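You operate a simulated robot arm through the tools that you are given. There is no shell and no other tool. Be economical: measure what you need, move in short steps, check, and stop when the job is done.

The job below is to be done with a simulated two-armed robot. You get a single attempt, and the scene is never put back.

JOB
Set the blue valves on the manifold as their small displays ask.
Fine: turn a valve only while the valves named on the display above it stand as shown; seven turns at most.

Only the result counts: the job must be done as asked and must still hold three seconds after the hand-in. Knocking over, shifting, dropping, spilling or breaking anything else fails it.

ROBOT AND FRAMES
Two 7-joint arms with three-finger grippers on one trunk, on a base that drives. Base frame: it is fixed to the floor where the robot stands at the start and does not move with it; the origin is under the middle of the robot, x ahead of it, y to its left, z up. Readings come in mm, degrees, newtons and seconds.
The left shoulder is at the start at [70, 165, 1238], the right one opposite. With the tool pointing down near the work surface each hand reaches from about 320 to 860 mm from the robot's upright axis, wherever it stands, measured 20 degrees to its own side. Places, roughly: display [600, -300, 1200]; small display [600, -300, 1000]. Payload 3.91 kg a hand.
The TCP of each hand is the grasp point between the finger pads, 30 mm short of the fingertips. In the tool frame z runs along the fingers and y along their closing line. Largest opening 116 mm; the body of the gripper starts 73 mm behind the TCP.
Orientation is that of the tool frame in the base frame, as a unit quaternion [x, y, z, w]. With the fingers straight down and closing along the base's y, the tool's x points along the base's -x, its y along +y and its z along -z.

CONTROLS
- The arms move only by the tool nudge_tool. It takes "left_increments", "right_increments" or both (then of equal length, played together; a hand with none holds still); each is text: rows parted by semicolons, each of 7 numbers parted by spaces: the shift along the base's x, y, z in mm, then the turn, a rotation vector about the base's x, y, z in degrees, then the finger opening in mm, from 0 to 116. In form: dx dy dz wx wy wz claw; .... A call has 1 to 20 rows; each row shifts and turns the commanded pose from where the row before left it. Rows are played at 5 a second. More than 50 mm and 8.6 degrees between two rows, or a gripper value outside its range, and nothing of the call is played. Where a pose cannot be reached the arm comes as near as it can. A force on the tool above 90 N (or 10 N above the force at the start of the call, whichever is more), or a blocked arm, ends the call early, and 0.2 s more pass. The fingers move at their own pace (about 153 mm/s each) and stop on an object; they squeeze with about 35 N. The grip force told is the motor's: it shows also when the fingers shut on nothing. Time passes only in rows, and 0.2 s behind the last, so rows that do not move let the fingers close. It gives the time, the measured TCP pose, the force on the tool (base axes), the opening and the grip force at its end, in the units of the frame above (readings bear some noise), with the torque about the TCP (base axes, N m) and any sound that the robot's microphone picked up, and new pictures: "pictures" is both (left out), scene, wrist or none (wrist: the cameras of the hands that moved).
- Cameras (640 x 400 px; columns grow to the right, rows downward): "scene" is now at [123.3, -48.3, 1556.5]; the picture's right is [-0.55, -0.84, 0.00], its down [-0.47, 0.31, -0.83] and it looks along [0.69, -0.45, -0.56] (base axes); focal length 214 px, centre (320, 200). "left" rides on the left gripper at [75, 17, -88] in its tool frame; the picture's right is [-0.22, 0.97, 0.00], its down [-0.70, -0.16, -0.70] and it looks along [-0.68, -0.16, 0.71] (tool axes); focal length 247 px, centre (320, 200). "right" rides on the right gripper at [52, 56, -88] in its tool frame; the picture's right is [-0.73, 0.68, 0.00], its down [-0.49, -0.52, -0.70] and it looks along [-0.48, -0.51, 0.71] (tool axes); focal length 247 px, centre (320, 200). There is no depth. A picture from a camera that has moved, and an enlarged one, comes with that camera's place and axes in the base frame and with its lens.
- lift_body(by): slides the trunk up (or, below 0, down) by that many mm; the arms and the scene camera ride with it, the base frame stays. It gives what a move gives, with no picture.
- roll_base(legs): drives the robot by 1 to 6 legs, each [ahead, left, turn to the left] in mm, mm and degrees, along the robot's own axes; the way and the turn of a leg run together, so that a leg with both is an arc; at most 1500 mm and 180 degrees a leg. The arms and the cameras ride along, it lands a little off, and it stops where it bumps. It gives what a move gives, and a new picture of the scene camera.
- turn_head(pan, tilt): turns the head with the scene camera to pan (to the left, within 86 degrees either way) and tilt (down, from -29 to 69), counted from straight ahead of the robot. It gives what a move gives, and a new picture of the scene camera.
- close_up(camera, box): a new picture of the part [left, top, right, bottom] of that camera's present view, enlarged. No time passes.
- job_done(): hands the job in; it is judged then, once.

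Go step by step. Nothing tells you exact positions but the pictures and the camera data: compare them with the known pose of the tool, close in by small moves and look again before you grip or let go. The budget is 120 turns and 260 pictures, counting those below and the enlarged ones. Unless the task says otherwise, let go and move clear before handing in, and close with one line.

The tools are called after "Emit:" as name(argument=value, ...) on one line, values as JSON. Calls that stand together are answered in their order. nudge_tool: Moves the arms, as the interface text tells. Its arguments: {"type":"object","properties":{"left_increments":{"type":"string"},"right_increments":{"type":"string"},"pictures":{"type":"string","enum":["both","scene","wrist","none"]}},"required":[]} The other tools are called the same way: lift_body (by) slides the trunk up or down; roll_base (legs) drives the base; turn_head (pan, tilt) turns the head that bears the scene camera; close_up (camera, box) takes an enlarged picture of a part of a camera's view; job_done () hands the job in.

At the start:

```text
time_s: 0.0
left_position: [350.7, -58.2, 1370.7]
left_ee_rot: [0.001, 1.0, 0.0, -0.001]
left_wrist_force: [0.8, 0.0, 0.0]
left_torque: [0.01, -0.03, -0.02]
left_width: 116.0
left_grip_force: 0.0
right_position: [439.3, -460.3, 1500.5]
right_ee_rot: [0.0, 1.0, 0.0, 0.0]
right_wrist_force: [-0.6, 0.1, -0.2]
right_torque: [0.0, -0.03, 0.02]
right_width: 116.0
right_grip_force: 0.0
trunk travel left (down, up): [-775.0, 65.0]
robot x, y, heading: [0.1, -2.5, 0.1]
head pan, tilt: [-33.1, 34.2]
```

scene: 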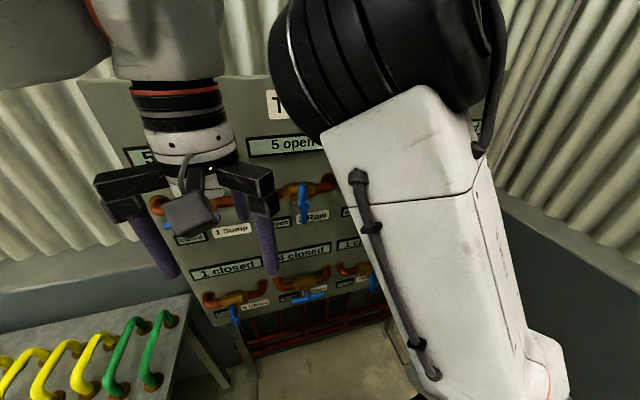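
right: 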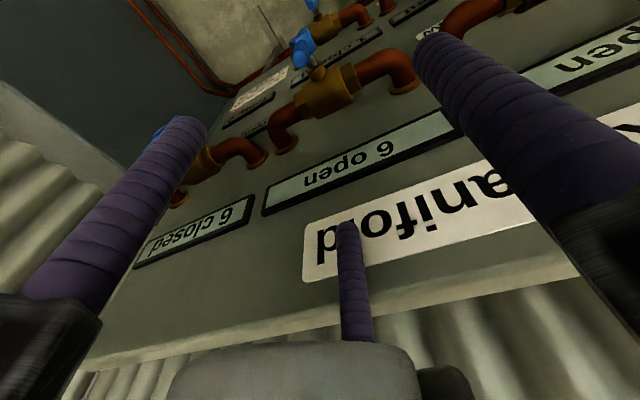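
left: 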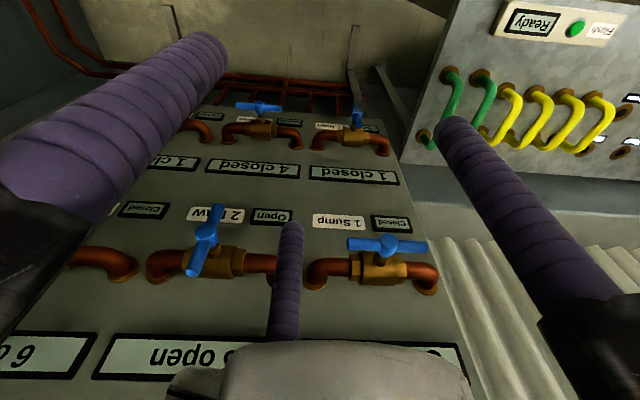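

The panel with valves and displays is partly hidden by the arms. I'll take close-ups first to read what is visible.

Emit:
close_up(camera="left", box=[80, 80, 460, 400])

Emit:
close_up(camera="right", box=[140, 0, 640, 300])

Emit:
close_up(camera="scene", box=[100, 80, 420, 340])

```text
1.25 times, centred on (270, 240) of left
camera zoom: at [275.2, -41.2, 1458.3], right [0.22, 0.97, 0.0], down [0.7, -0.16, 0.7], along [0.68, -0.16, -0.71], focal length 309 px, centre (382, 150)
```

zoom: 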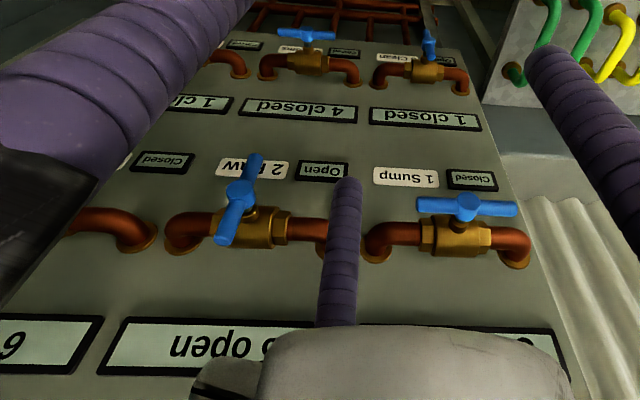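

```text
1.28 times, centred on (390, 150) of right
camera zoom: at [386.7, -404.2, 1586.9], right [0.73, 0.68, 0.0], down [0.49, -0.52, 0.7], along [0.48, -0.51, -0.71], focal length 316 px, centre (230, 264)
```

zoom: 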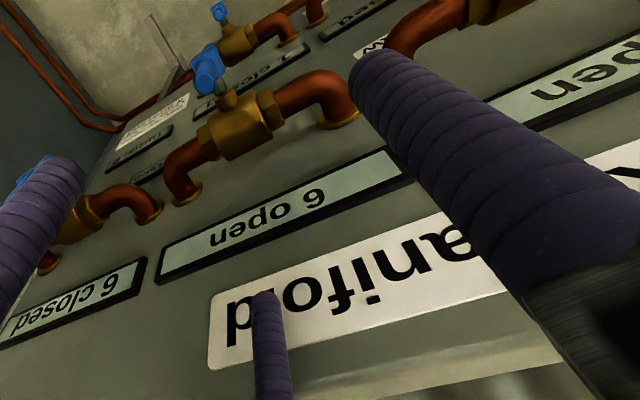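

```text
1.54 times, centred on (260, 210) of scene
camera zoom: at [123.3, -48.3, 1556.5], right [-0.55, -0.84, 0.0], down [-0.47, 0.31, -0.83], along [0.69, -0.45, -0.56], focal length 330 px, centre (412, 185)
```

zoom: 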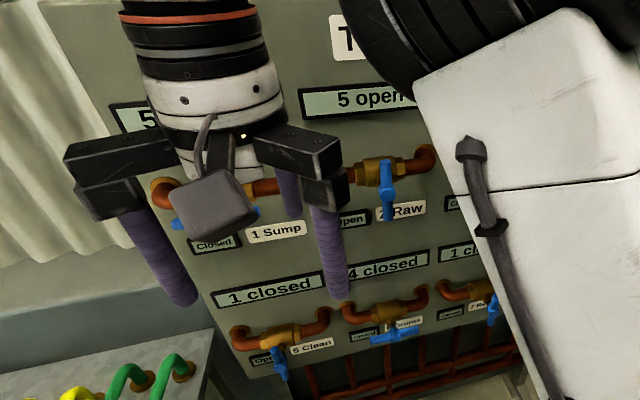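

Valves with interlock displays above and small displays beside them. I need a full view, so I'll back off carefully.

Emit:
roll_base(legs=[[-300, 0, 0]])

Emit:
nudge_tool(left_increments="0 40 0 0 0 0 116;0 40 0 0 0 0 116;0 40 0 0 0 0 116;0 40 0 0 0 0 116;0 40 0 0 0 0 116;0 40 0 0 0 0 116", right_increments="-10 -40 0 0 0 0 116;-10 -40 0 0 0 0 116;-10 -40 0 0 0 0 116;-10 -40 0 0 0 0 116;-10 -40 0 0 0 0 116;-10 -40 0 0 0 0 116", pictures="both")

```text
time_s: 2.1
left_position: [48.0, -58.8, 1369.2]
left_ee_rot: [0.001, 1.0, 0.0, -0.002]
left_wrist_force: [0.1, 0.5, -0.5]
left_torque: [0.0, 0.02, -0.04]
left_width: 116.0
left_grip_force: 0.1
right_position: [137.0, -461.9, 1499.0]
right_ee_rot: [0.001, 1.0, 0.0, -0.001]
right_wrist_force: [-0.1, -0.7, -0.8]
right_torque: [0.01, 0.03, 0.0]
right_width: 116.1
right_grip_force: 0.1
trunk travel left (down, up): [-775.0, 65.0]
robot x, y, heading: [-302.3, 5.0, -0.3]
head pan, tilt: [-33.1, 34.2]
camera scene: at [-177.9, -48.2, 1556.3], right [-0.55, -0.84, 0.0], down [-0.47, 0.31, -0.83], along [0.69, -0.45, -0.56], focal length 214 px, centre (320, 200)
```

scene: 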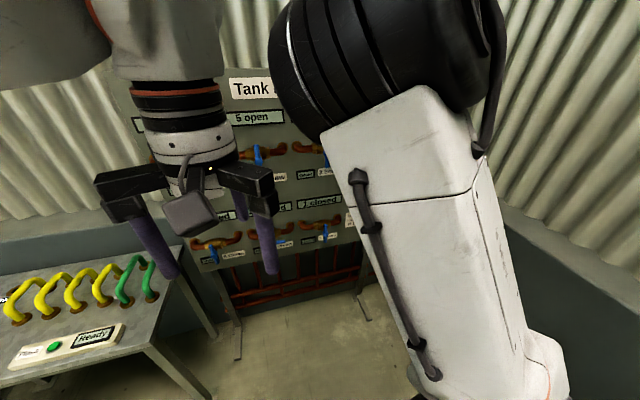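

```text
time_s: 3.5
left_position: [45.2, 181.0, 1367.9]
left_ee_rot: [0.001, 1.0, 0.001, 0.001]
left_wrist_force: [-0.1, -0.4, -0.1]
left_torque: [0.03, -0.03, -0.03]
left_width: 116.0
left_grip_force: 0.1
right_position: [72.6, -702.7, 1499.1]
right_ee_rot: [0.002, 1.0, 0.0, 0.001]
right_wrist_force: [-0.3, 0.3, 0.2]
right_torque: [0.01, -0.02, 0.0]
right_width: 116.0
right_grip_force: 0.0
trunk travel left (down, up): [-775.0, 65.0]
robot x, y, heading: [-302.9, 5.2, -0.4]
head pan, tilt: [-33.1, 34.2]
camera scene: at [-181.6, -49.6, 1556.6], right [-0.55, -0.84, 0.0], down [-0.47, 0.31, -0.83], along [0.69, -0.45, -0.56], focal length 214 px, centre (320, 200)
camera right: at [20.3, -646.7, 1586.4], right [0.73, 0.68, 0.0], down [0.48, -0.52, 0.7], along [0.48, -0.51, -0.71], focal length 247 px, centre (320, 200)
camera left: at [-30.9, 197.6, 1457.4], right [0.23, 0.97, 0.0], down [0.7, -0.16, 0.7], along [0.68, -0.16, -0.71], focal length 247 px, centre (320, 200)
```

scene: 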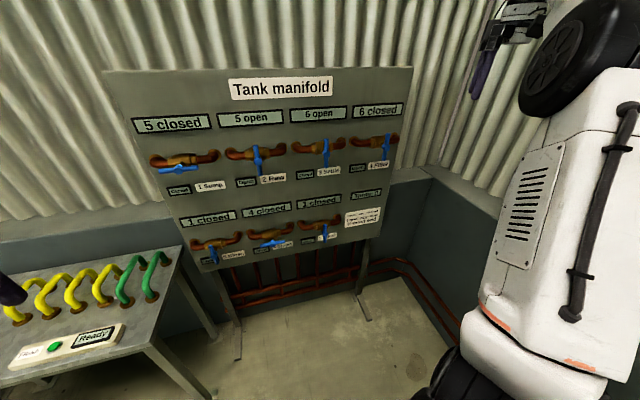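
right: 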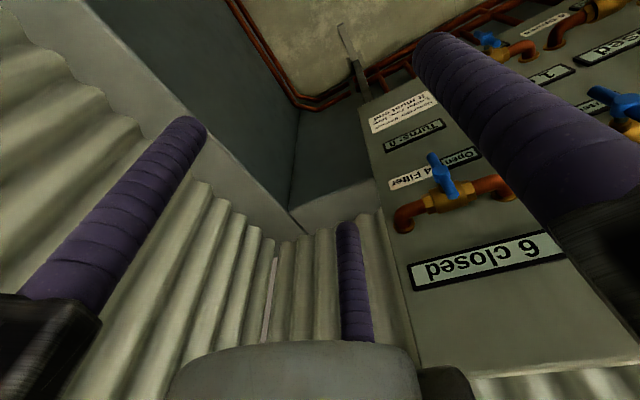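
left: 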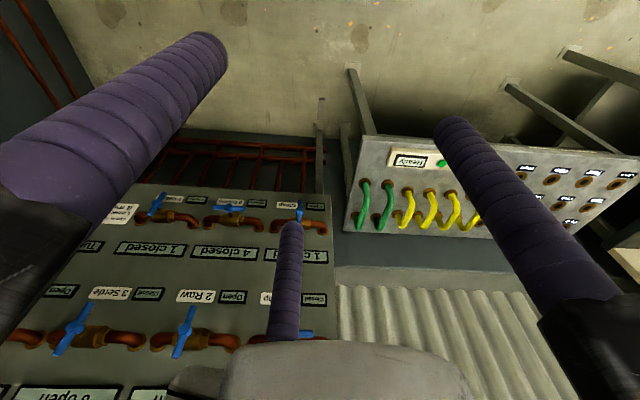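

Now the whole panel is visible. I'll zoom in.

Emit:
close_up(camera="scene", box=[120, 100, 280, 200])

Emit:
close_up(camera="scene", box=[260, 90, 420, 190])

Emit:
close_up(camera="scene", box=[160, 180, 288, 260])

Emit:
close_up(camera="scene", box=[270, 175, 398, 255])

```text
4.00 times, centred on (200, 150) of scene
camera zoom: at [-181.6, -49.6, 1556.6], right [-0.55, -0.84, 0.0], down [-0.47, 0.31, -0.83], along [0.69, -0.45, -0.56], focal length 858 px, centre (800, 400)
```

zoom: 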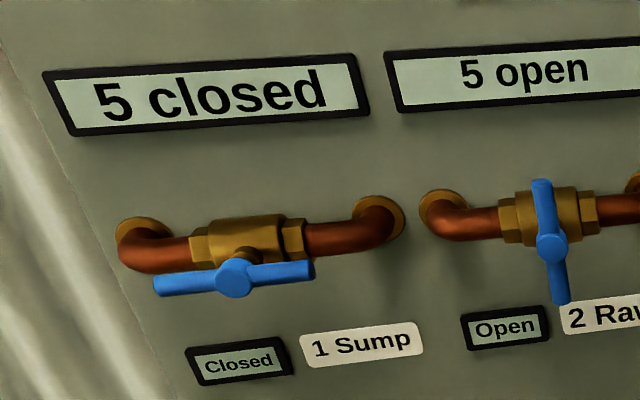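

```text
4.00 times, centred on (340, 140) of scene
camera zoom: at [-181.6, -49.6, 1556.6], right [-0.55, -0.84, 0.0], down [-0.47, 0.31, -0.83], along [0.69, -0.45, -0.56], focal length 858 px, centre (240, 440)
```

zoom: 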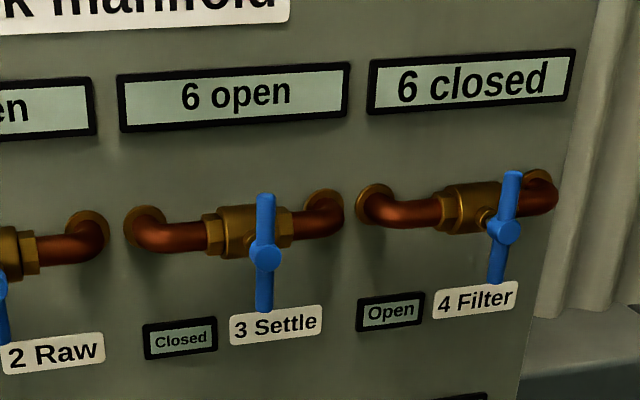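

```text
5.00 times, centred on (224, 220) of scene
camera zoom: at [-181.6, -49.6, 1556.6], right [-0.55, -0.84, 0.0], down [-0.47, 0.31, -0.83], along [0.69, -0.45, -0.56], focal length 1072 px, centre (800, 100)
```

zoom: 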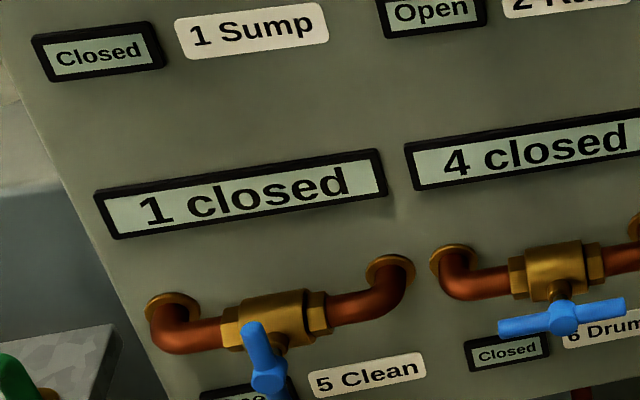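

```text
5.00 times, centred on (334, 215) of scene
camera zoom: at [-181.6, -49.6, 1556.6], right [-0.55, -0.84, 0.0], down [-0.47, 0.31, -0.83], along [0.69, -0.45, -0.56], focal length 1072 px, centre (250, 125)
```

zoom: 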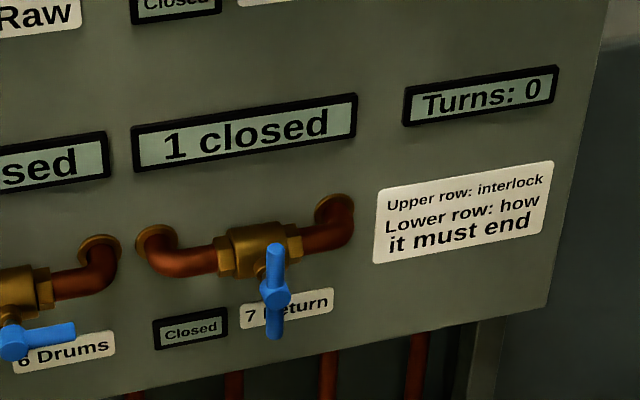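

States (handle in line = open): 1 open, 2–5 closed except 6 open, 7 closed. Plan: 1 close, 5 open, 2 open, 6 close, 4 open. Triangulated hubs: V1 ≈[577,-12,1257], V2 ≈[500,-244,1255], lower row z≈865; the panel is turned about -18°. I'll check valve 5's small display and square the base up to the panel.

Emit:
close_up(camera="scene", box=[190, 225, 270, 275])

Emit:
nudge_tool(right_increments="0 40 0 0 0 0 116;0 40 0 0 0 0 116;0 40 0 0 0 0 116;0 40 0 0 0 0 116", pictures="none")

Emit:
roll_base(legs=[[0, 0, -18], [203, -107, 0]])

Emit:
turn_head(pan=0, tilt=35)

```text
8.00 times, centred on (230, 250) of scene
camera zoom: at [-181.6, -49.6, 1556.6], right [-0.55, -0.84, 0.0], down [-0.47, 0.31, -0.83], along [0.69, -0.45, -0.56], focal length 1716 px, centre (1040, -200)
```

zoom: 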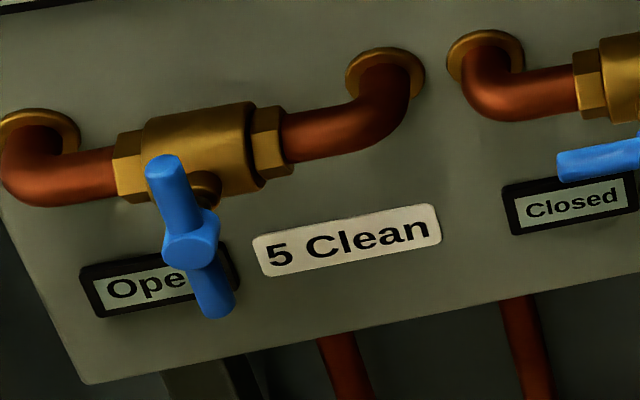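

```text
time_s: 4.5
left_position: [45.9, 184.4, 1367.8]
left_ee_rot: [0.001, 1.0, -0.001, 0.0]
left_wrist_force: [-0.4, 0.4, 0.5]
left_torque: [-0.08, 0.02, -0.05]
left_width: 116.1
left_grip_force: 0.0
right_position: [75.3, -536.3, 1500.7]
right_ee_rot: [0.002, 1.0, -0.001, 0.0]
right_wrist_force: [-0.3, 0.4, 0.2]
right_torque: [-0.05, -0.02, 0.03]
right_width: 116.2
right_grip_force: 0.0
trunk travel left (down, up): [-775.0, 65.0]
robot x, y, heading: [-303.5, 3.4, -0.2]
head pan, tilt: [-33.1, 34.2]
```

```text
time_s: 7.2
left_position: [245.8, -96.7, 1368.5]
left_ee_rot: [0.157, 0.988, -0.001, -0.001]
left_wrist_force: [-0.5, -0.2, 0.4]
left_torque: [0.01, -0.02, 0.0]
left_width: 116.0
left_grip_force: 0.1
right_position: [53.7, -791.9, 1501.9]
right_ee_rot: [0.156, 0.988, 0.0, 0.0]
right_wrist_force: [-0.1, 0.7, 0.9]
right_torque: [-0.02, -0.01, 0.0]
right_width: 115.8
right_grip_force: 0.0
trunk travel left (down, up): [-775.0, 65.0]
robot x, y, heading: [-138.8, -166.0, -18.1]
head pan, tilt: [-33.1, 34.2]
camera scene: at [-39.5, -246.3, 1556.8], right [-0.78, -0.63, 0.0], down [-0.35, 0.44, -0.83], along [0.52, -0.64, -0.56], focal length 214 px, centre (320, 200)
```

scene: 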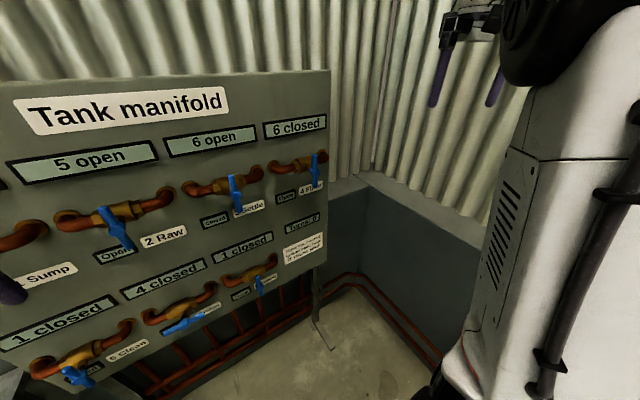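

```text
time_s: 8.2
left_position: [246.6, -97.9, 1368.3]
left_ee_rot: [0.157, 0.988, 0.0, -0.001]
left_wrist_force: [0.4, -0.7, 0.0]
left_torque: [0.02, -0.01, 0.04]
left_width: 115.7
left_grip_force: 0.1
right_position: [54.0, -794.3, 1500.7]
right_ee_rot: [0.156, 0.988, 0.0, 0.0]
right_wrist_force: [-0.4, 0.3, -0.6]
right_torque: [0.02, -0.04, 0.01]
right_width: 116.0
right_grip_force: 0.1
trunk travel left (down, up): [-775.0, 65.0]
robot x, y, heading: [-145.6, -161.3, -18.3]
head pan, tilt: [0.0, 35.0]
camera scene: at [-10.2, -206.3, 1555.3], right [-0.31, -0.95, 0.0], down [-0.55, 0.18, -0.82], along [0.78, -0.25, -0.57], focal length 214 px, centre (320, 200)
```

scene: 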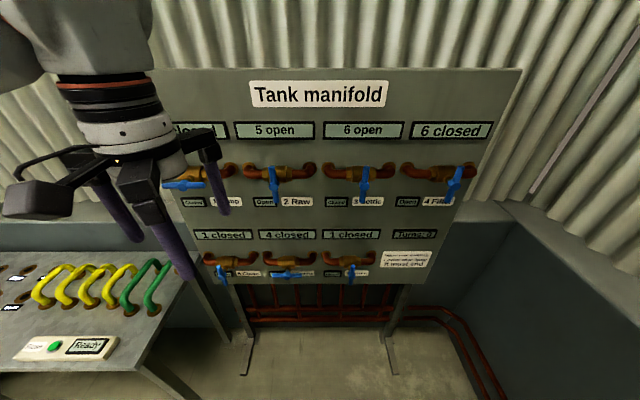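

The panel is now square to the robot. I'll bring the left hand to point at the panel in front of valve 1.

Emit:
nudge_tool(left_increments="18.1 11.8 -10.2 -2.569 -7.765 0 116;18.1 11.8 -10.2 -2.569 -7.765 0 116;18.1 11.8 -10.2 -2.569 -7.765 0 116;18.1 11.8 -10.2 -2.569 -7.765 0 116;18.1 11.8 -10.2 -2.569 -7.765 0 116;18.1 11.8 -10.2 -2.569 -7.765 0 116;18.1 11.8 -10.2 -2.569 -7.765 0 116;18.1 11.8 -10.2 -2.569 -7.765 0 116;18.1 11.8 -10.2 -2.569 -7.765 0 116;18.1 11.8 -10.2 -2.569 -7.765 0 116;18.1 11.8 -10.2 -2.569 -7.765 0 116", pictures="both")

```text
time_s: 10.6
left_position: [505.3, 36.7, 1299.7]
left_ee_rot: [0.111, 0.698, -0.115, 0.698]
left_wrist_force: [0.1, 0.2, -0.5]
left_torque: [-0.01, 0.03, 0.0]
left_width: 115.8
left_grip_force: 0.1
left hand out of reach, approached as far as the arm can: row 6, 7, 8, 9, 10
right_position: [54.5, -793.9, 1500.2]
right_ee_rot: [0.156, 0.988, -0.001, 0.0]
right_wrist_force: [0.4, 0.6, -0.1]
right_torque: [0.0, 0.01, 0.01]
right_width: 116.0
right_grip_force: 0.0
trunk travel left (down, up): [-775.0, 65.0]
robot x, y, heading: [-137.6, -165.0, -17.8]
head pan, tilt: [0.0, 35.0]
camera scene: at [-9.7, -205.5, 1555.4], right [-0.31, -0.95, 0.0], down [-0.55, 0.18, -0.82], along [0.78, -0.25, -0.57], focal length 214 px, centre (320, 200)
camera left: at [426.0, 79.9, 1226.0], right [0.31, 0.93, 0.22], down [-0.71, 0.07, 0.7], along [0.63, -0.37, 0.68], focal length 247 px, centre (320, 200)
```

scene: 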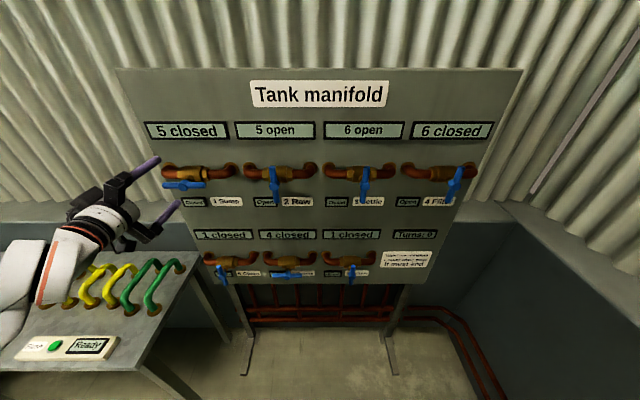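
left: 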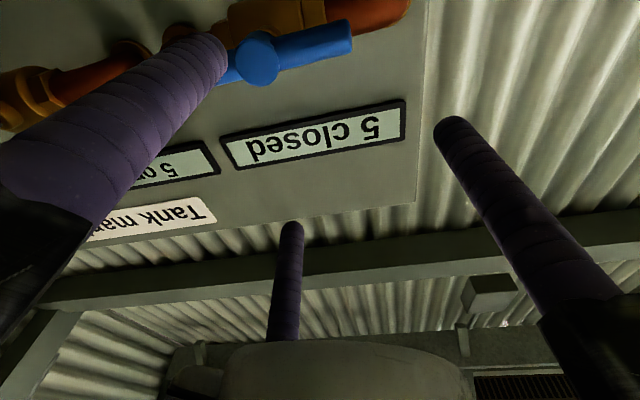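

The hand points at the panel just left and above valve 1. I'll measure the hubs again from this square view.

Emit:
close_up(camera="scene", box=[150, 120, 310, 220])

Emit:
close_up(camera="scene", box=[190, 220, 350, 320])

```text
4.00 times, centred on (230, 170) of scene
camera zoom: at [-9.7, -205.5, 1555.4], right [-0.31, -0.95, 0.0], down [-0.55, 0.18, -0.82], along [0.78, -0.25, -0.57], focal length 858 px, centre (680, 320)
```

zoom: 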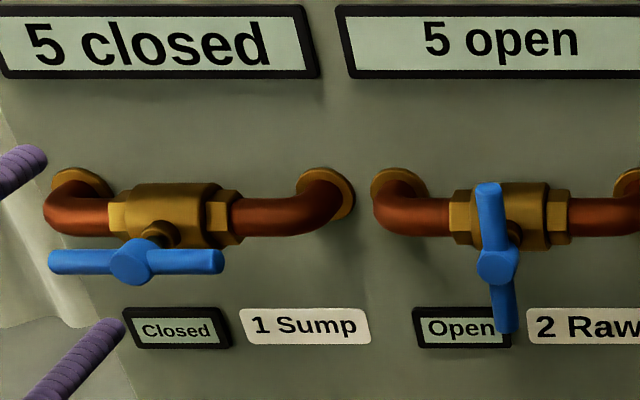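

```text
4.00 times, centred on (270, 270) of scene
camera zoom: at [-9.7, -205.5, 1555.4], right [-0.31, -0.95, 0.0], down [-0.55, 0.18, -0.82], along [0.78, -0.25, -0.57], focal length 858 px, centre (520, -80)
```

zoom: 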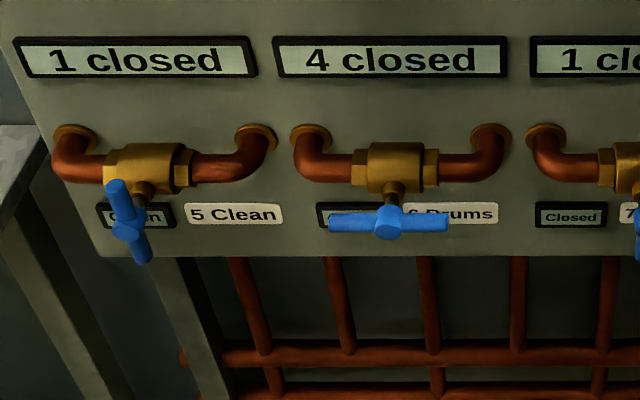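

Valve 1's hub is confirmed at about [577,-10,1257], bar about 118 mm long. I'll roll the hand -90° so the fingers close vertically, and back off in front of the bar's right arm.

Emit:
nudge_tool(left_increments="-3.2 -4.65 -3.9 -7.765 2.569 0 70;-3.2 -4.65 -3.9 -7.765 2.569 0 70;-3.2 -4.65 -3.9 -7.765 2.569 0 70;-3.2 -4.65 -3.9 -7.765 2.569 0 70;-3.2 -4.65 -3.9 -7.765 2.569 0 70;-3.2 -4.65 -3.9 -7.765 2.569 0 70;-3.2 -4.65 -3.9 -7.765 2.569 0 70;-3.2 -4.65 -3.9 -7.765 2.569 0 70;-3.2 -4.65 -3.9 -7.765 2.569 0 70;-3.2 -4.65 -3.9 -7.765 2.569 0 70;-3.2 -4.65 -3.9 -7.765 2.569 0 70", pictures="both")

```text
time_s: 13.0
left_position: [511.6, -9.8, 1265.9]
left_ee_rot: [0.415, -0.572, 0.576, -0.412]
left_wrist_force: [-1.1, -0.1, 0.1]
left_torque: [-0.03, 0.02, -0.03]
left_width: 69.9
left_grip_force: 0.0
left hand out of reach, approached as far as the arm can: row 2, 3, 4, 5, 6, 7, 8, 9, 10, 11
right_position: [54.5, -794.1, 1500.4]
right_ee_rot: [0.156, 0.988, 0.0, 0.0]
right_wrist_force: [-0.5, 0.1, 1.1]
right_torque: [-0.04, -0.01, -0.01]
right_width: 115.8
right_grip_force: 0.1
trunk travel left (down, up): [-775.0, 65.0]
robot x, y, heading: [-142.1, -166.6, -18.1]
head pan, tilt: [0.0, 35.0]
camera scene: at [-9.6, -206.5, 1555.3], right [-0.31, -0.95, 0.0], down [-0.55, 0.18, -0.82], along [0.78, -0.25, -0.57], focal length 214 px, centre (320, 200)
camera left: at [403.6, -54.2, 1248.7], right [0.07, 0.21, -0.98], down [-0.44, 0.88, 0.15], along [0.89, 0.42, 0.15], focal length 247 px, centre (320, 200)
```

scene: 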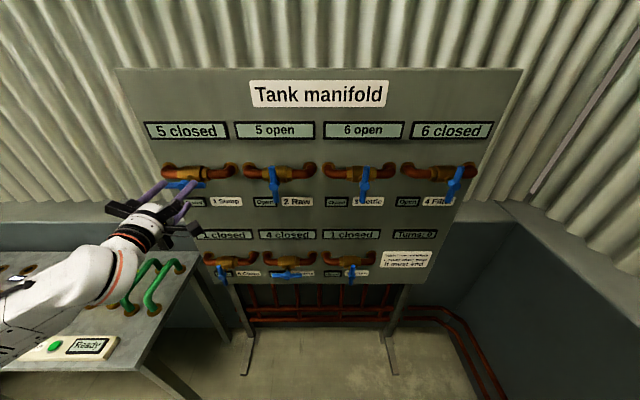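
left: 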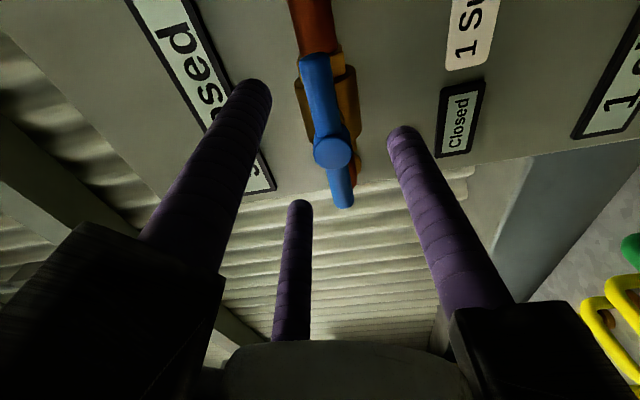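

The hand is right but the arm is too folded. I'll back the base off 130 mm for working room.

Emit:
roll_base(legs=[[-130, 0, 0]])

```text
time_s: 14.3
left_position: [389.4, 31.5, 1264.8]
left_ee_rot: [0.417, -0.572, 0.574, -0.413]
left_wrist_force: [-0.3, -0.5, 0.4]
left_torque: [0.02, 0.0, 0.0]
left_width: 69.9
left_grip_force: 0.0
right_position: [-64.5, -754.8, 1500.1]
right_ee_rot: [0.155, 0.988, 0.0, -0.001]
right_wrist_force: [0.2, 0.3, 1.1]
right_torque: [-0.03, 0.03, -0.04]
right_width: 115.9
right_grip_force: 0.1
trunk travel left (down, up): [-775.0, 65.0]
robot x, y, heading: [-261.6, -119.4, -17.5]
head pan, tilt: [0.0, 35.0]
camera scene: at [-129.9, -166.9, 1555.1], right [-0.31, -0.95, 0.0], down [-0.55, 0.18, -0.82], along [0.78, -0.25, -0.57], focal length 214 px, centre (320, 200)
```

scene: 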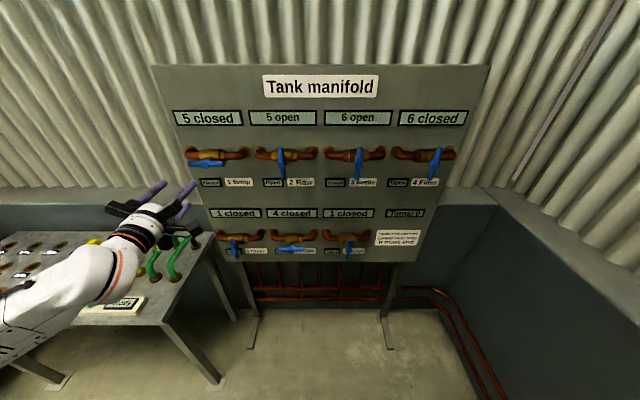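

Now I advance to a pre-grip in front of the bar's right arm.

Emit:
nudge_tool(left_increments="22 -11.2 -1.6 0 0 0 70;22 -11.2 -1.6 0 0 0 70;22 -11.2 -1.6 0 0 0 70;22 -11.2 -1.6 0 0 0 70;22 -11.2 -1.6 0 0 0 70", pictures="both")

```text
time_s: 15.5
left_position: [501.4, -24.3, 1255.3]
left_ee_rot: [0.416, -0.572, 0.573, -0.413]
left_wrist_force: [0.6, 0.1, -0.6]
left_torque: [-0.02, 0.0, 0.02]
left_width: 69.9
left_grip_force: 0.1
right_position: [-63.7, -754.5, 1499.6]
right_ee_rot: [0.155, 0.988, 0.0, -0.001]
right_wrist_force: [0.0, -0.8, 0.2]
right_torque: [0.02, 0.0, -0.01]
right_width: 115.9
right_grip_force: 0.1
trunk travel left (down, up): [-775.0, 65.0]
robot x, y, heading: [-261.9, -124.1, -17.9]
head pan, tilt: [0.0, 35.0]
camera scene: at [-130.5, -167.7, 1555.1], right [-0.31, -0.95, 0.0], down [-0.55, 0.18, -0.82], along [0.78, -0.25, -0.57], focal length 214 px, centre (320, 200)
camera left: at [393.3, -68.4, 1239.7], right [0.07, 0.21, -0.98], down [-0.45, 0.88, 0.16], along [0.89, 0.43, 0.15], focal length 247 px, centre (320, 200)
```

scene: 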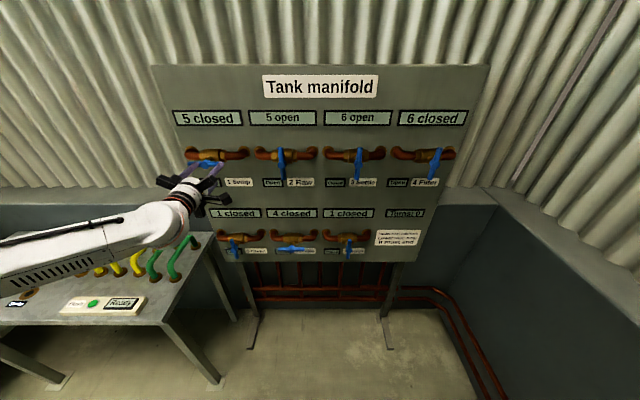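
left: 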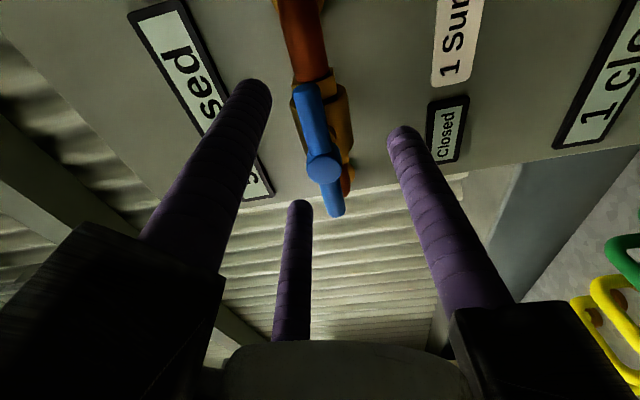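

Aligned with the bar between the fingers. I advance 54 mm and look.

Emit:
nudge_tool(left_increments="17 -5.7 1 0 0 0 70;17 -5.7 1 0 0 0 70;17 -5.7 1 0 0 0 70", pictures="both")

Emit:
close_up(camera="scene", box=[170, 130, 250, 180])

```text
time_s: 16.3
left_position: [551.6, -40.6, 1259.7]
left_ee_rot: [0.416, -0.572, 0.574, -0.413]
left_wrist_force: [-0.5, -1.6, 0.4]
left_torque: [-0.01, 0.02, 0.01]
left_width: 69.7
left_grip_force: 0.1
right_position: [-64.6, -754.0, 1500.8]
right_ee_rot: [0.155, 0.988, 0.0, -0.001]
right_wrist_force: [0.9, 0.6, -0.2]
right_torque: [0.01, 0.02, 0.01]
right_width: 116.0
right_grip_force: 0.0
trunk travel left (down, up): [-775.0, 65.0]
robot x, y, heading: [-262.9, -120.3, -17.9]
head pan, tilt: [0.0, 35.0]
camera scene: at [-131.6, -166.5, 1555.3], right [-0.31, -0.95, 0.0], down [-0.55, 0.18, -0.82], along [0.78, -0.25, -0.57], focal length 214 px, centre (320, 200)
camera left: at [442.8, -85.1, 1243.1], right [0.07, 0.21, -0.98], down [-0.45, 0.88, 0.16], along [0.89, 0.43, 0.15], focal length 247 px, centre (320, 200)
```

scene: 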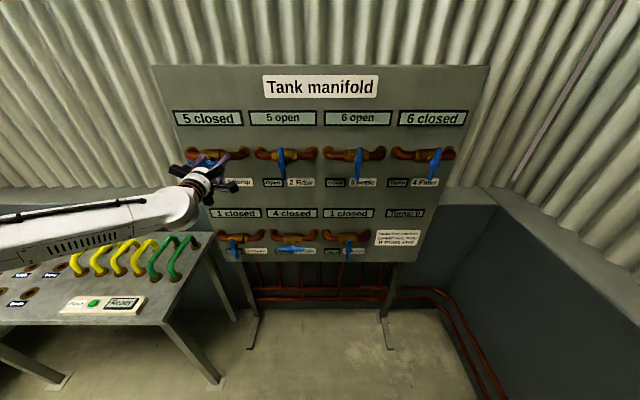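
left: 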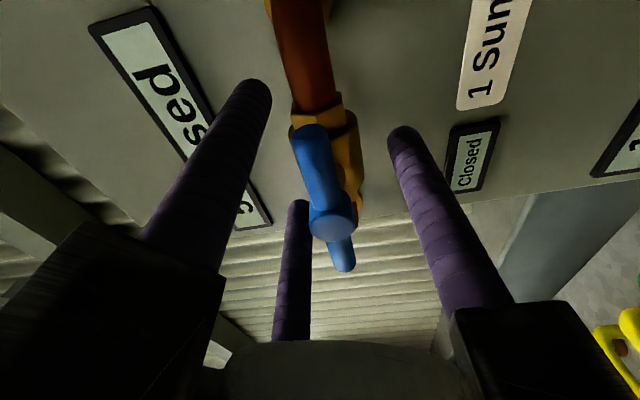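

```text
8.00 times, centred on (210, 155) of scene
camera zoom: at [-131.6, -166.5, 1555.3], right [-0.31, -0.95, 0.0], down [-0.55, 0.18, -0.82], along [0.78, -0.25, -0.57], focal length 1716 px, centre (1200, 560)
```

zoom: 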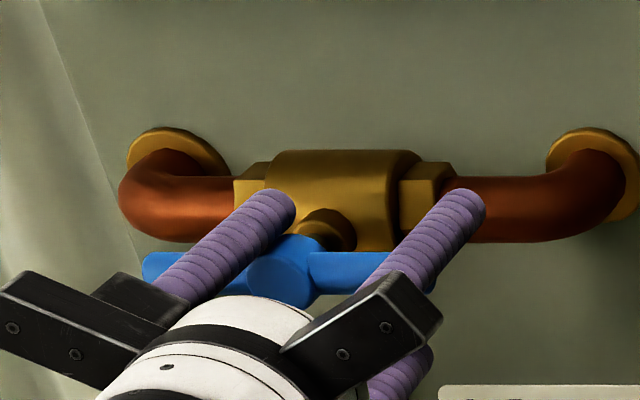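

The pictures show the hand really has three rods at 120° (thumb on +y, two on -y), so gripping an arm of the bar is poor. Better: centre on the hub and cage the bar between the rods. I'll back out and recentre.

Emit:
nudge_tool(left_increments="-22.8 7.5 0 0 0 0 70;-22.8 7.5 0 0 0 0 70;5.8 18.6 0.7 0 0 0 84;5.8 18.6 0.7 0 0 0 84;0 0 0 0 0 0 84", pictures="wrist")

Emit:
close_up(camera="scene", box=[170, 130, 250, 180])

```text
time_s: 17.5
left_position: [515.1, 10.6, 1261.3]
left_ee_rot: [0.415, -0.572, 0.574, -0.413]
left_wrist_force: [-1.7, 1.0, 0.0]
left_torque: [0.0, -0.02, -0.01]
left_width: 84.0
left_grip_force: 0.0
right_position: [-65.3, -754.9, 1500.7]
right_ee_rot: [0.155, 0.988, 0.0, 0.0]
right_wrist_force: [0.3, -0.3, 0.5]
right_torque: [-0.02, 0.0, 0.0]
right_width: 115.8
right_grip_force: 0.1
trunk travel left (down, up): [-775.0, 65.0]
robot x, y, heading: [-257.5, -121.8, -17.6]
head pan, tilt: [0.0, 35.0]
camera left: at [407.2, -33.7, 1245.0], right [0.07, 0.21, -0.98], down [-0.45, 0.88, 0.16], along [0.89, 0.43, 0.15], focal length 247 px, centre (320, 200)
```

left: 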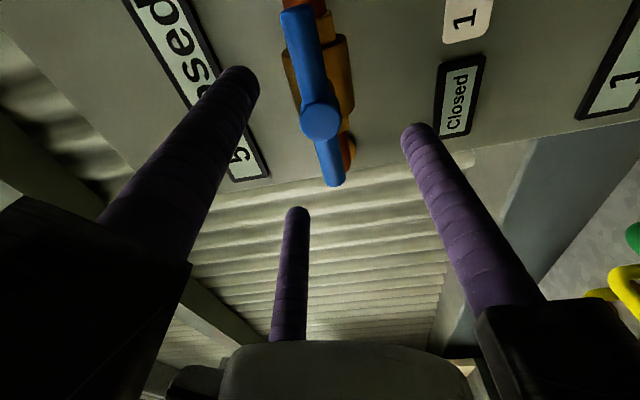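

```text
8.00 times, centred on (210, 155) of scene
camera zoom: at [-132.0, -167.0, 1555.3], right [-0.31, -0.95, 0.0], down [-0.55, 0.18, -0.82], along [0.78, -0.25, -0.57], focal length 1716 px, centre (1200, 560)
```

zoom: 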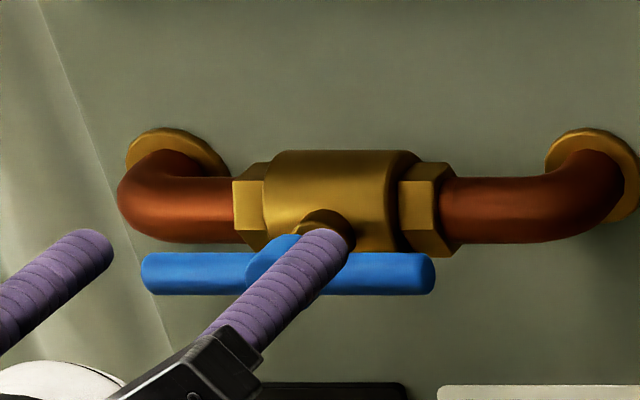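

Centred on the hub. Advance 50 mm, slightly high, then narrow the fingers to cage the bar.

Emit:
nudge_tool(left_increments="15.8 -5.2 0.7 0 0 0 84;15.8 -5.2 0.7 0 0 0 84;15.8 -5.2 0.7 0 0 0 84;0 0 -2 0 0 0 62;0 0 0 0 0 0 62", pictures="wrist")

Emit:
close_up(camera="scene", box=[170, 130, 250, 180])

```text
time_s: 18.7
left_position: [562.7, -4.8, 1262.2]
left_ee_rot: [0.416, -0.572, 0.574, -0.413]
left_wrist_force: [-0.7, 0.2, 0.1]
left_torque: [0.0, 0.01, 0.0]
left_width: 62.2
left_grip_force: 0.1
right_position: [-65.0, -754.3, 1499.9]
right_ee_rot: [0.154, 0.988, 0.0, 0.0]
right_wrist_force: [-0.5, -1.5, -0.8]
right_torque: [-0.01, -0.01, -0.03]
right_width: 115.6
right_grip_force: 0.1
trunk travel left (down, up): [-775.0, 65.0]
robot x, y, heading: [-262.2, -122.5, -17.6]
head pan, tilt: [0.0, 35.0]
camera left: at [454.1, -48.6, 1245.6], right [0.07, 0.21, -0.98], down [-0.45, 0.88, 0.16], along [0.89, 0.43, 0.15], focal length 247 px, centre (320, 200)
```

left: 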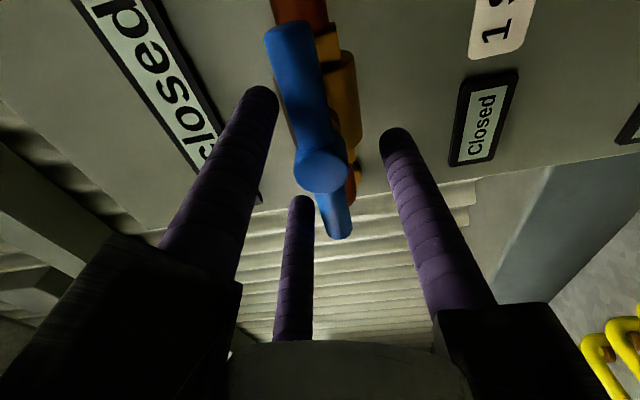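

```text
8.00 times, centred on (210, 155) of scene
camera zoom: at [-131.7, -166.4, 1555.3], right [-0.31, -0.95, 0.0], down [-0.55, 0.18, -0.82], along [0.78, -0.25, -0.57], focal length 1716 px, centre (1200, 560)
```

zoom: 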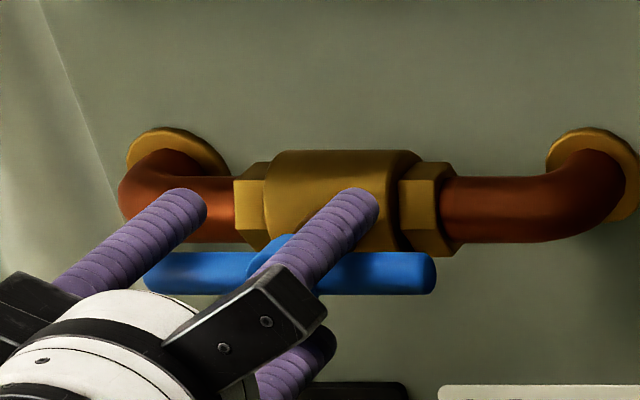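

The bar is caged. I turn clockwise 24° as a trial and watch the bar and torque.

Emit:
nudge_tool(left_increments="0 0 -1.5 7.59 -2.51 0 62;0 0 0 7.59 -2.51 0 62;0 0 0 7.59 -2.51 0 62", pictures="wrist")

Emit:
close_up(camera="scene", box=[170, 130, 250, 180])

```text
time_s: 19.5
left_position: [561.6, -5.5, 1260.9]
left_ee_rot: [-0.287, 0.645, -0.476, 0.524]
left_wrist_force: [-0.8, 0.7, 3.9]
left_torque: [-0.17, 0.0, -0.01]
left_width: 62.3
left_grip_force: 0.2
right_position: [-65.7, -755.5, 1500.3]
right_ee_rot: [0.154, 0.988, 0.0, -0.001]
right_wrist_force: [-0.5, -0.5, -0.4]
right_torque: [0.0, -0.04, 0.03]
right_width: 116.2
right_grip_force: 0.1
trunk travel left (down, up): [-775.0, 65.0]
robot x, y, heading: [-262.5, -124.7, -17.8]
head pan, tilt: [0.0, 35.0]
camera left: at [458.1, -36.5, 1215.1], right [0.19, 0.57, -0.8], down [-0.49, 0.76, 0.43], along [0.85, 0.31, 0.42], focal length 247 px, centre (320, 200)
```

left: 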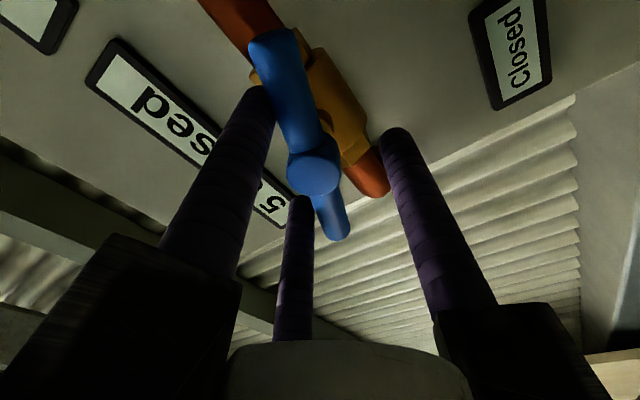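

```text
8.00 times, centred on (210, 155) of scene
camera zoom: at [-132.5, -166.8, 1555.4], right [-0.31, -0.95, 0.0], down [-0.55, 0.18, -0.82], along [0.78, -0.25, -0.57], focal length 1716 px, centre (1200, 560)
```

zoom: 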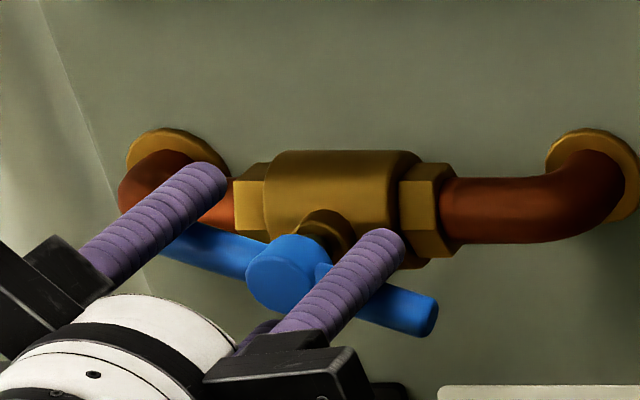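

The bar turns clockwise freely. I continue to 90°.

Emit:
nudge_tool(left_increments="0 0 0 7.83 -2.59 0 62;0 0 0 7.83 -2.59 0 62;0 0 0 7.83 -2.59 0 62;0 0 0 7.83 -2.59 0 62;0 0 0 7.83 -2.59 0 62;0 0 0 7.83 -2.59 0 62;0 0 0 7.83 -2.59 0 62;0 0 0 7.83 -2.59 0 62", pictures="scene")

Emit:
close_up(camera="scene", box=[170, 130, 250, 180])

```text
time_s: 21.3
left_position: [562.4, -8.5, 1260.2]
left_ee_rot: [0.113, 0.698, -0.113, 0.698]
left_wrist_force: [-5.8, -11.7, 4.0]
left_torque: [-0.12, 0.08, -0.12]
left_width: 64.3
left_grip_force: 2.0
right_position: [-67.8, -757.2, 1498.3]
right_ee_rot: [0.155, 0.988, 0.001, 0.0]
right_wrist_force: [0.0, -0.1, 0.9]
right_torque: [-0.01, -0.02, -0.05]
right_width: 116.1
right_grip_force: 0.0
trunk travel left (down, up): [-775.0, 65.0]
robot x, y, heading: [-264.0, -126.0, -17.9]
head pan, tilt: [0.0, 35.0]
camera scene: at [-133.9, -170.1, 1555.3], right [-0.31, -0.95, 0.0], down [-0.55, 0.18, -0.82], along [0.78, -0.25, -0.57], focal length 214 px, centre (320, 200)
```

scene: 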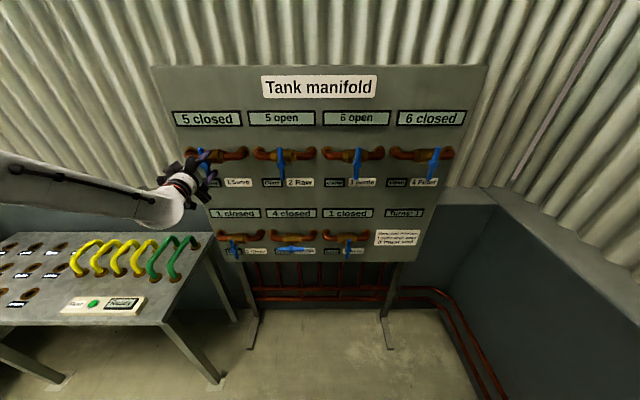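

```text
8.00 times, centred on (210, 155) of scene
camera zoom: at [-133.9, -170.1, 1555.3], right [-0.31, -0.95, 0.0], down [-0.55, 0.18, -0.82], along [0.78, -0.25, -0.57], focal length 1716 px, centre (1200, 560)
```

zoom: 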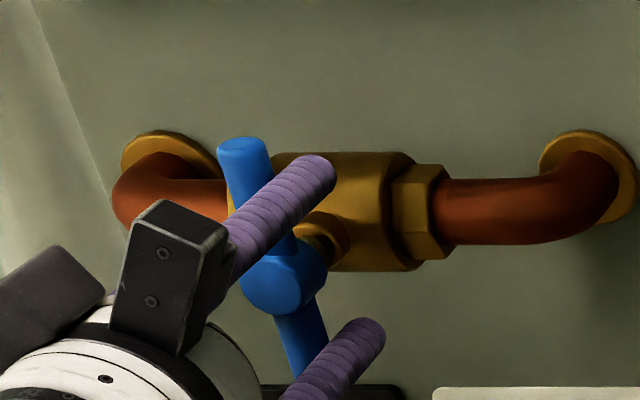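

Valve 1's bar stands vertical and the turn counter reads 1. I open and retract, then check the displays.

Emit:
nudge_tool(left_increments="0 0 0 -3.8 1.26 0 84;0 0 0 0 0 0 84;-15.8 5.2 0 0 0 0 84;-20 6.6 0 0 0 0 84;-30 9.9 0 0 0 0 84", pictures="none")

Emit:
close_up(camera="scene", box=[170, 100, 330, 200])

Emit:
close_up(camera="scene", box=[300, 170, 460, 270])

```text
time_s: 22.5
left_position: [495.8, 15.7, 1260.5]
left_ee_rot: [0.086, 0.701, -0.139, 0.694]
left_wrist_force: [-0.9, 0.3, 0.6]
left_torque: [-0.03, 0.02, 0.04]
left_width: 84.2
left_grip_force: 0.0
right_position: [-66.9, -753.6, 1500.8]
right_ee_rot: [0.155, 0.988, 0.0, 0.0]
right_wrist_force: [0.1, 0.2, -0.5]
right_torque: [-0.03, -0.05, 0.0]
right_width: 116.2
right_grip_force: 0.0
trunk travel left (down, up): [-775.0, 65.0]
robot x, y, heading: [-263.6, -120.5, -17.7]
head pan, tilt: [0.0, 35.0]
```

```text
4.00 times, centred on (250, 150) of scene
camera zoom: at [-133.5, -166.4, 1555.5], right [-0.31, -0.95, 0.0], down [-0.55, 0.18, -0.82], along [0.78, -0.25, -0.57], focal length 858 px, centre (600, 400)
```

zoom: 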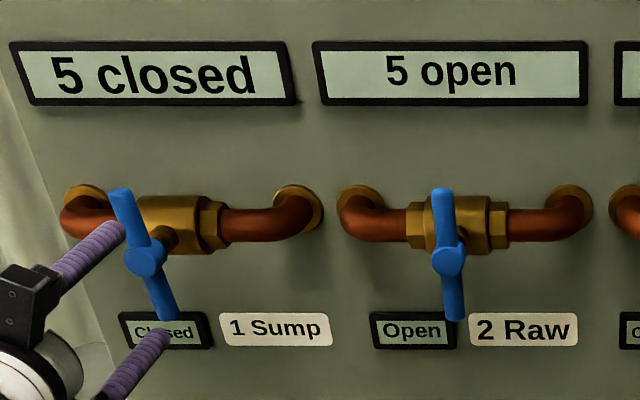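

```text
4.00 times, centred on (380, 220) of scene
camera zoom: at [-133.5, -166.4, 1555.5], right [-0.31, -0.95, 0.0], down [-0.55, 0.18, -0.82], along [0.78, -0.25, -0.57], focal length 858 px, centre (80, 120)
```

zoom: 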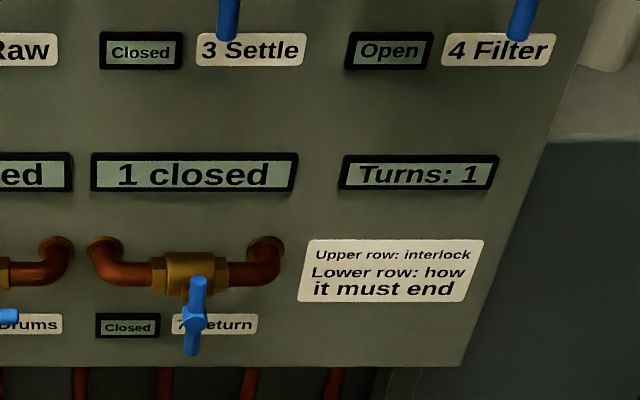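

Valve 1 is closed (turn 1). Next is valve 5 below it (opens counter-clockwise). I lower the trunk 250 mm, keeping the arm above the table, and check.

Emit:
lift_body(by=-250)

Emit:
nudge_tool(left_increments="0 0 -25 3.8 -1.26 0 84;0 0 -30 0 0 0 84;0 0 -30 0 0 0 84", pictures="both")

```text
time_s: 25.1
left_position: [497.3, 16.0, 1010.4]
left_ee_rot: [0.085, 0.701, -0.138, 0.694]
left_wrist_force: [0.6, -0.1, 0.5]
left_torque: [-0.02, 0.01, -0.01]
left_width: 84.0
left_grip_force: 0.0
right_position: [-64.1, -754.6, 1250.4]
right_ee_rot: [0.154, 0.988, 0.0, -0.001]
right_wrist_force: [-0.3, 0.2, -0.2]
right_torque: [-0.03, 0.01, 0.01]
right_width: 116.0
right_grip_force: 0.0
trunk travel left (down, up): [-525.0, 315.0]
robot x, y, heading: [-262.5, -124.8, -17.7]
head pan, tilt: [0.0, 35.0]
```

```text
time_s: 25.9
left_position: [499.3, 14.2, 923.2]
left_ee_rot: [0.111, 0.698, -0.115, 0.698]
left_wrist_force: [0.0, -0.8, 0.7]
left_torque: [0.01, -0.04, -0.01]
left_width: 83.6
left_grip_force: 0.1
right_position: [-63.0, -754.9, 1250.0]
right_ee_rot: [0.154, 0.988, 0.0, 0.0]
right_wrist_force: [-0.1, -0.8, 0.0]
right_torque: [0.01, 0.05, -0.01]
right_width: 115.9
right_grip_force: 0.0
trunk travel left (down, up): [-525.0, 315.0]
robot x, y, heading: [-264.1, -124.5, -17.7]
head pan, tilt: [0.0, 35.0]
camera scene: at [-130.5, -166.6, 1305.2], right [-0.31, -0.95, 0.0], down [-0.55, 0.18, -0.82], along [0.78, -0.25, -0.57], focal length 214 px, centre (320, 200)
camera left: at [420.8, 57.7, 848.3], right [0.31, 0.93, 0.22], down [-0.71, 0.07, 0.7], along [0.63, -0.37, 0.68], focal length 247 px, centre (320, 200)
```

scene: 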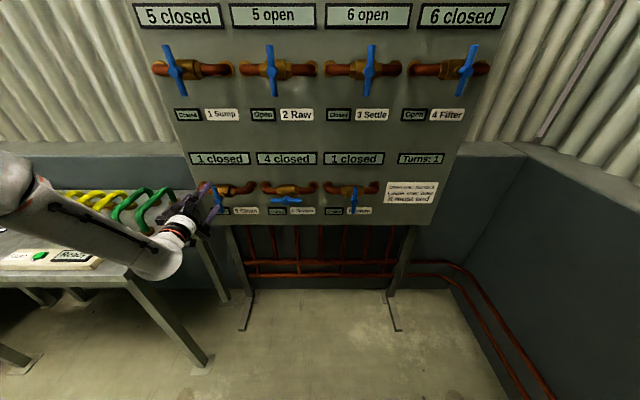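
left: 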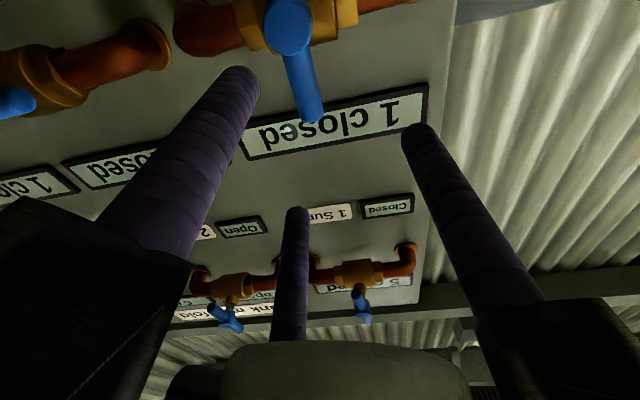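

Emit:
close_up(camera="scene", box=[170, 150, 330, 250])

```text
4.00 times, centred on (250, 200) of scene
camera zoom: at [-130.5, -166.6, 1305.2], right [-0.31, -0.95, 0.0], down [-0.55, 0.18, -0.82], along [0.78, -0.25, -0.57], focal length 858 px, centre (600, 200)
```

zoom: 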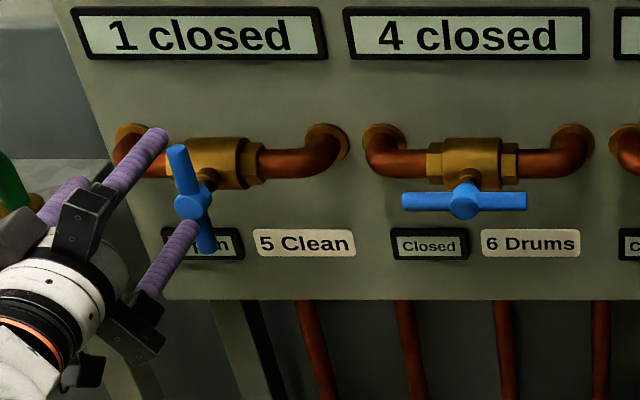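

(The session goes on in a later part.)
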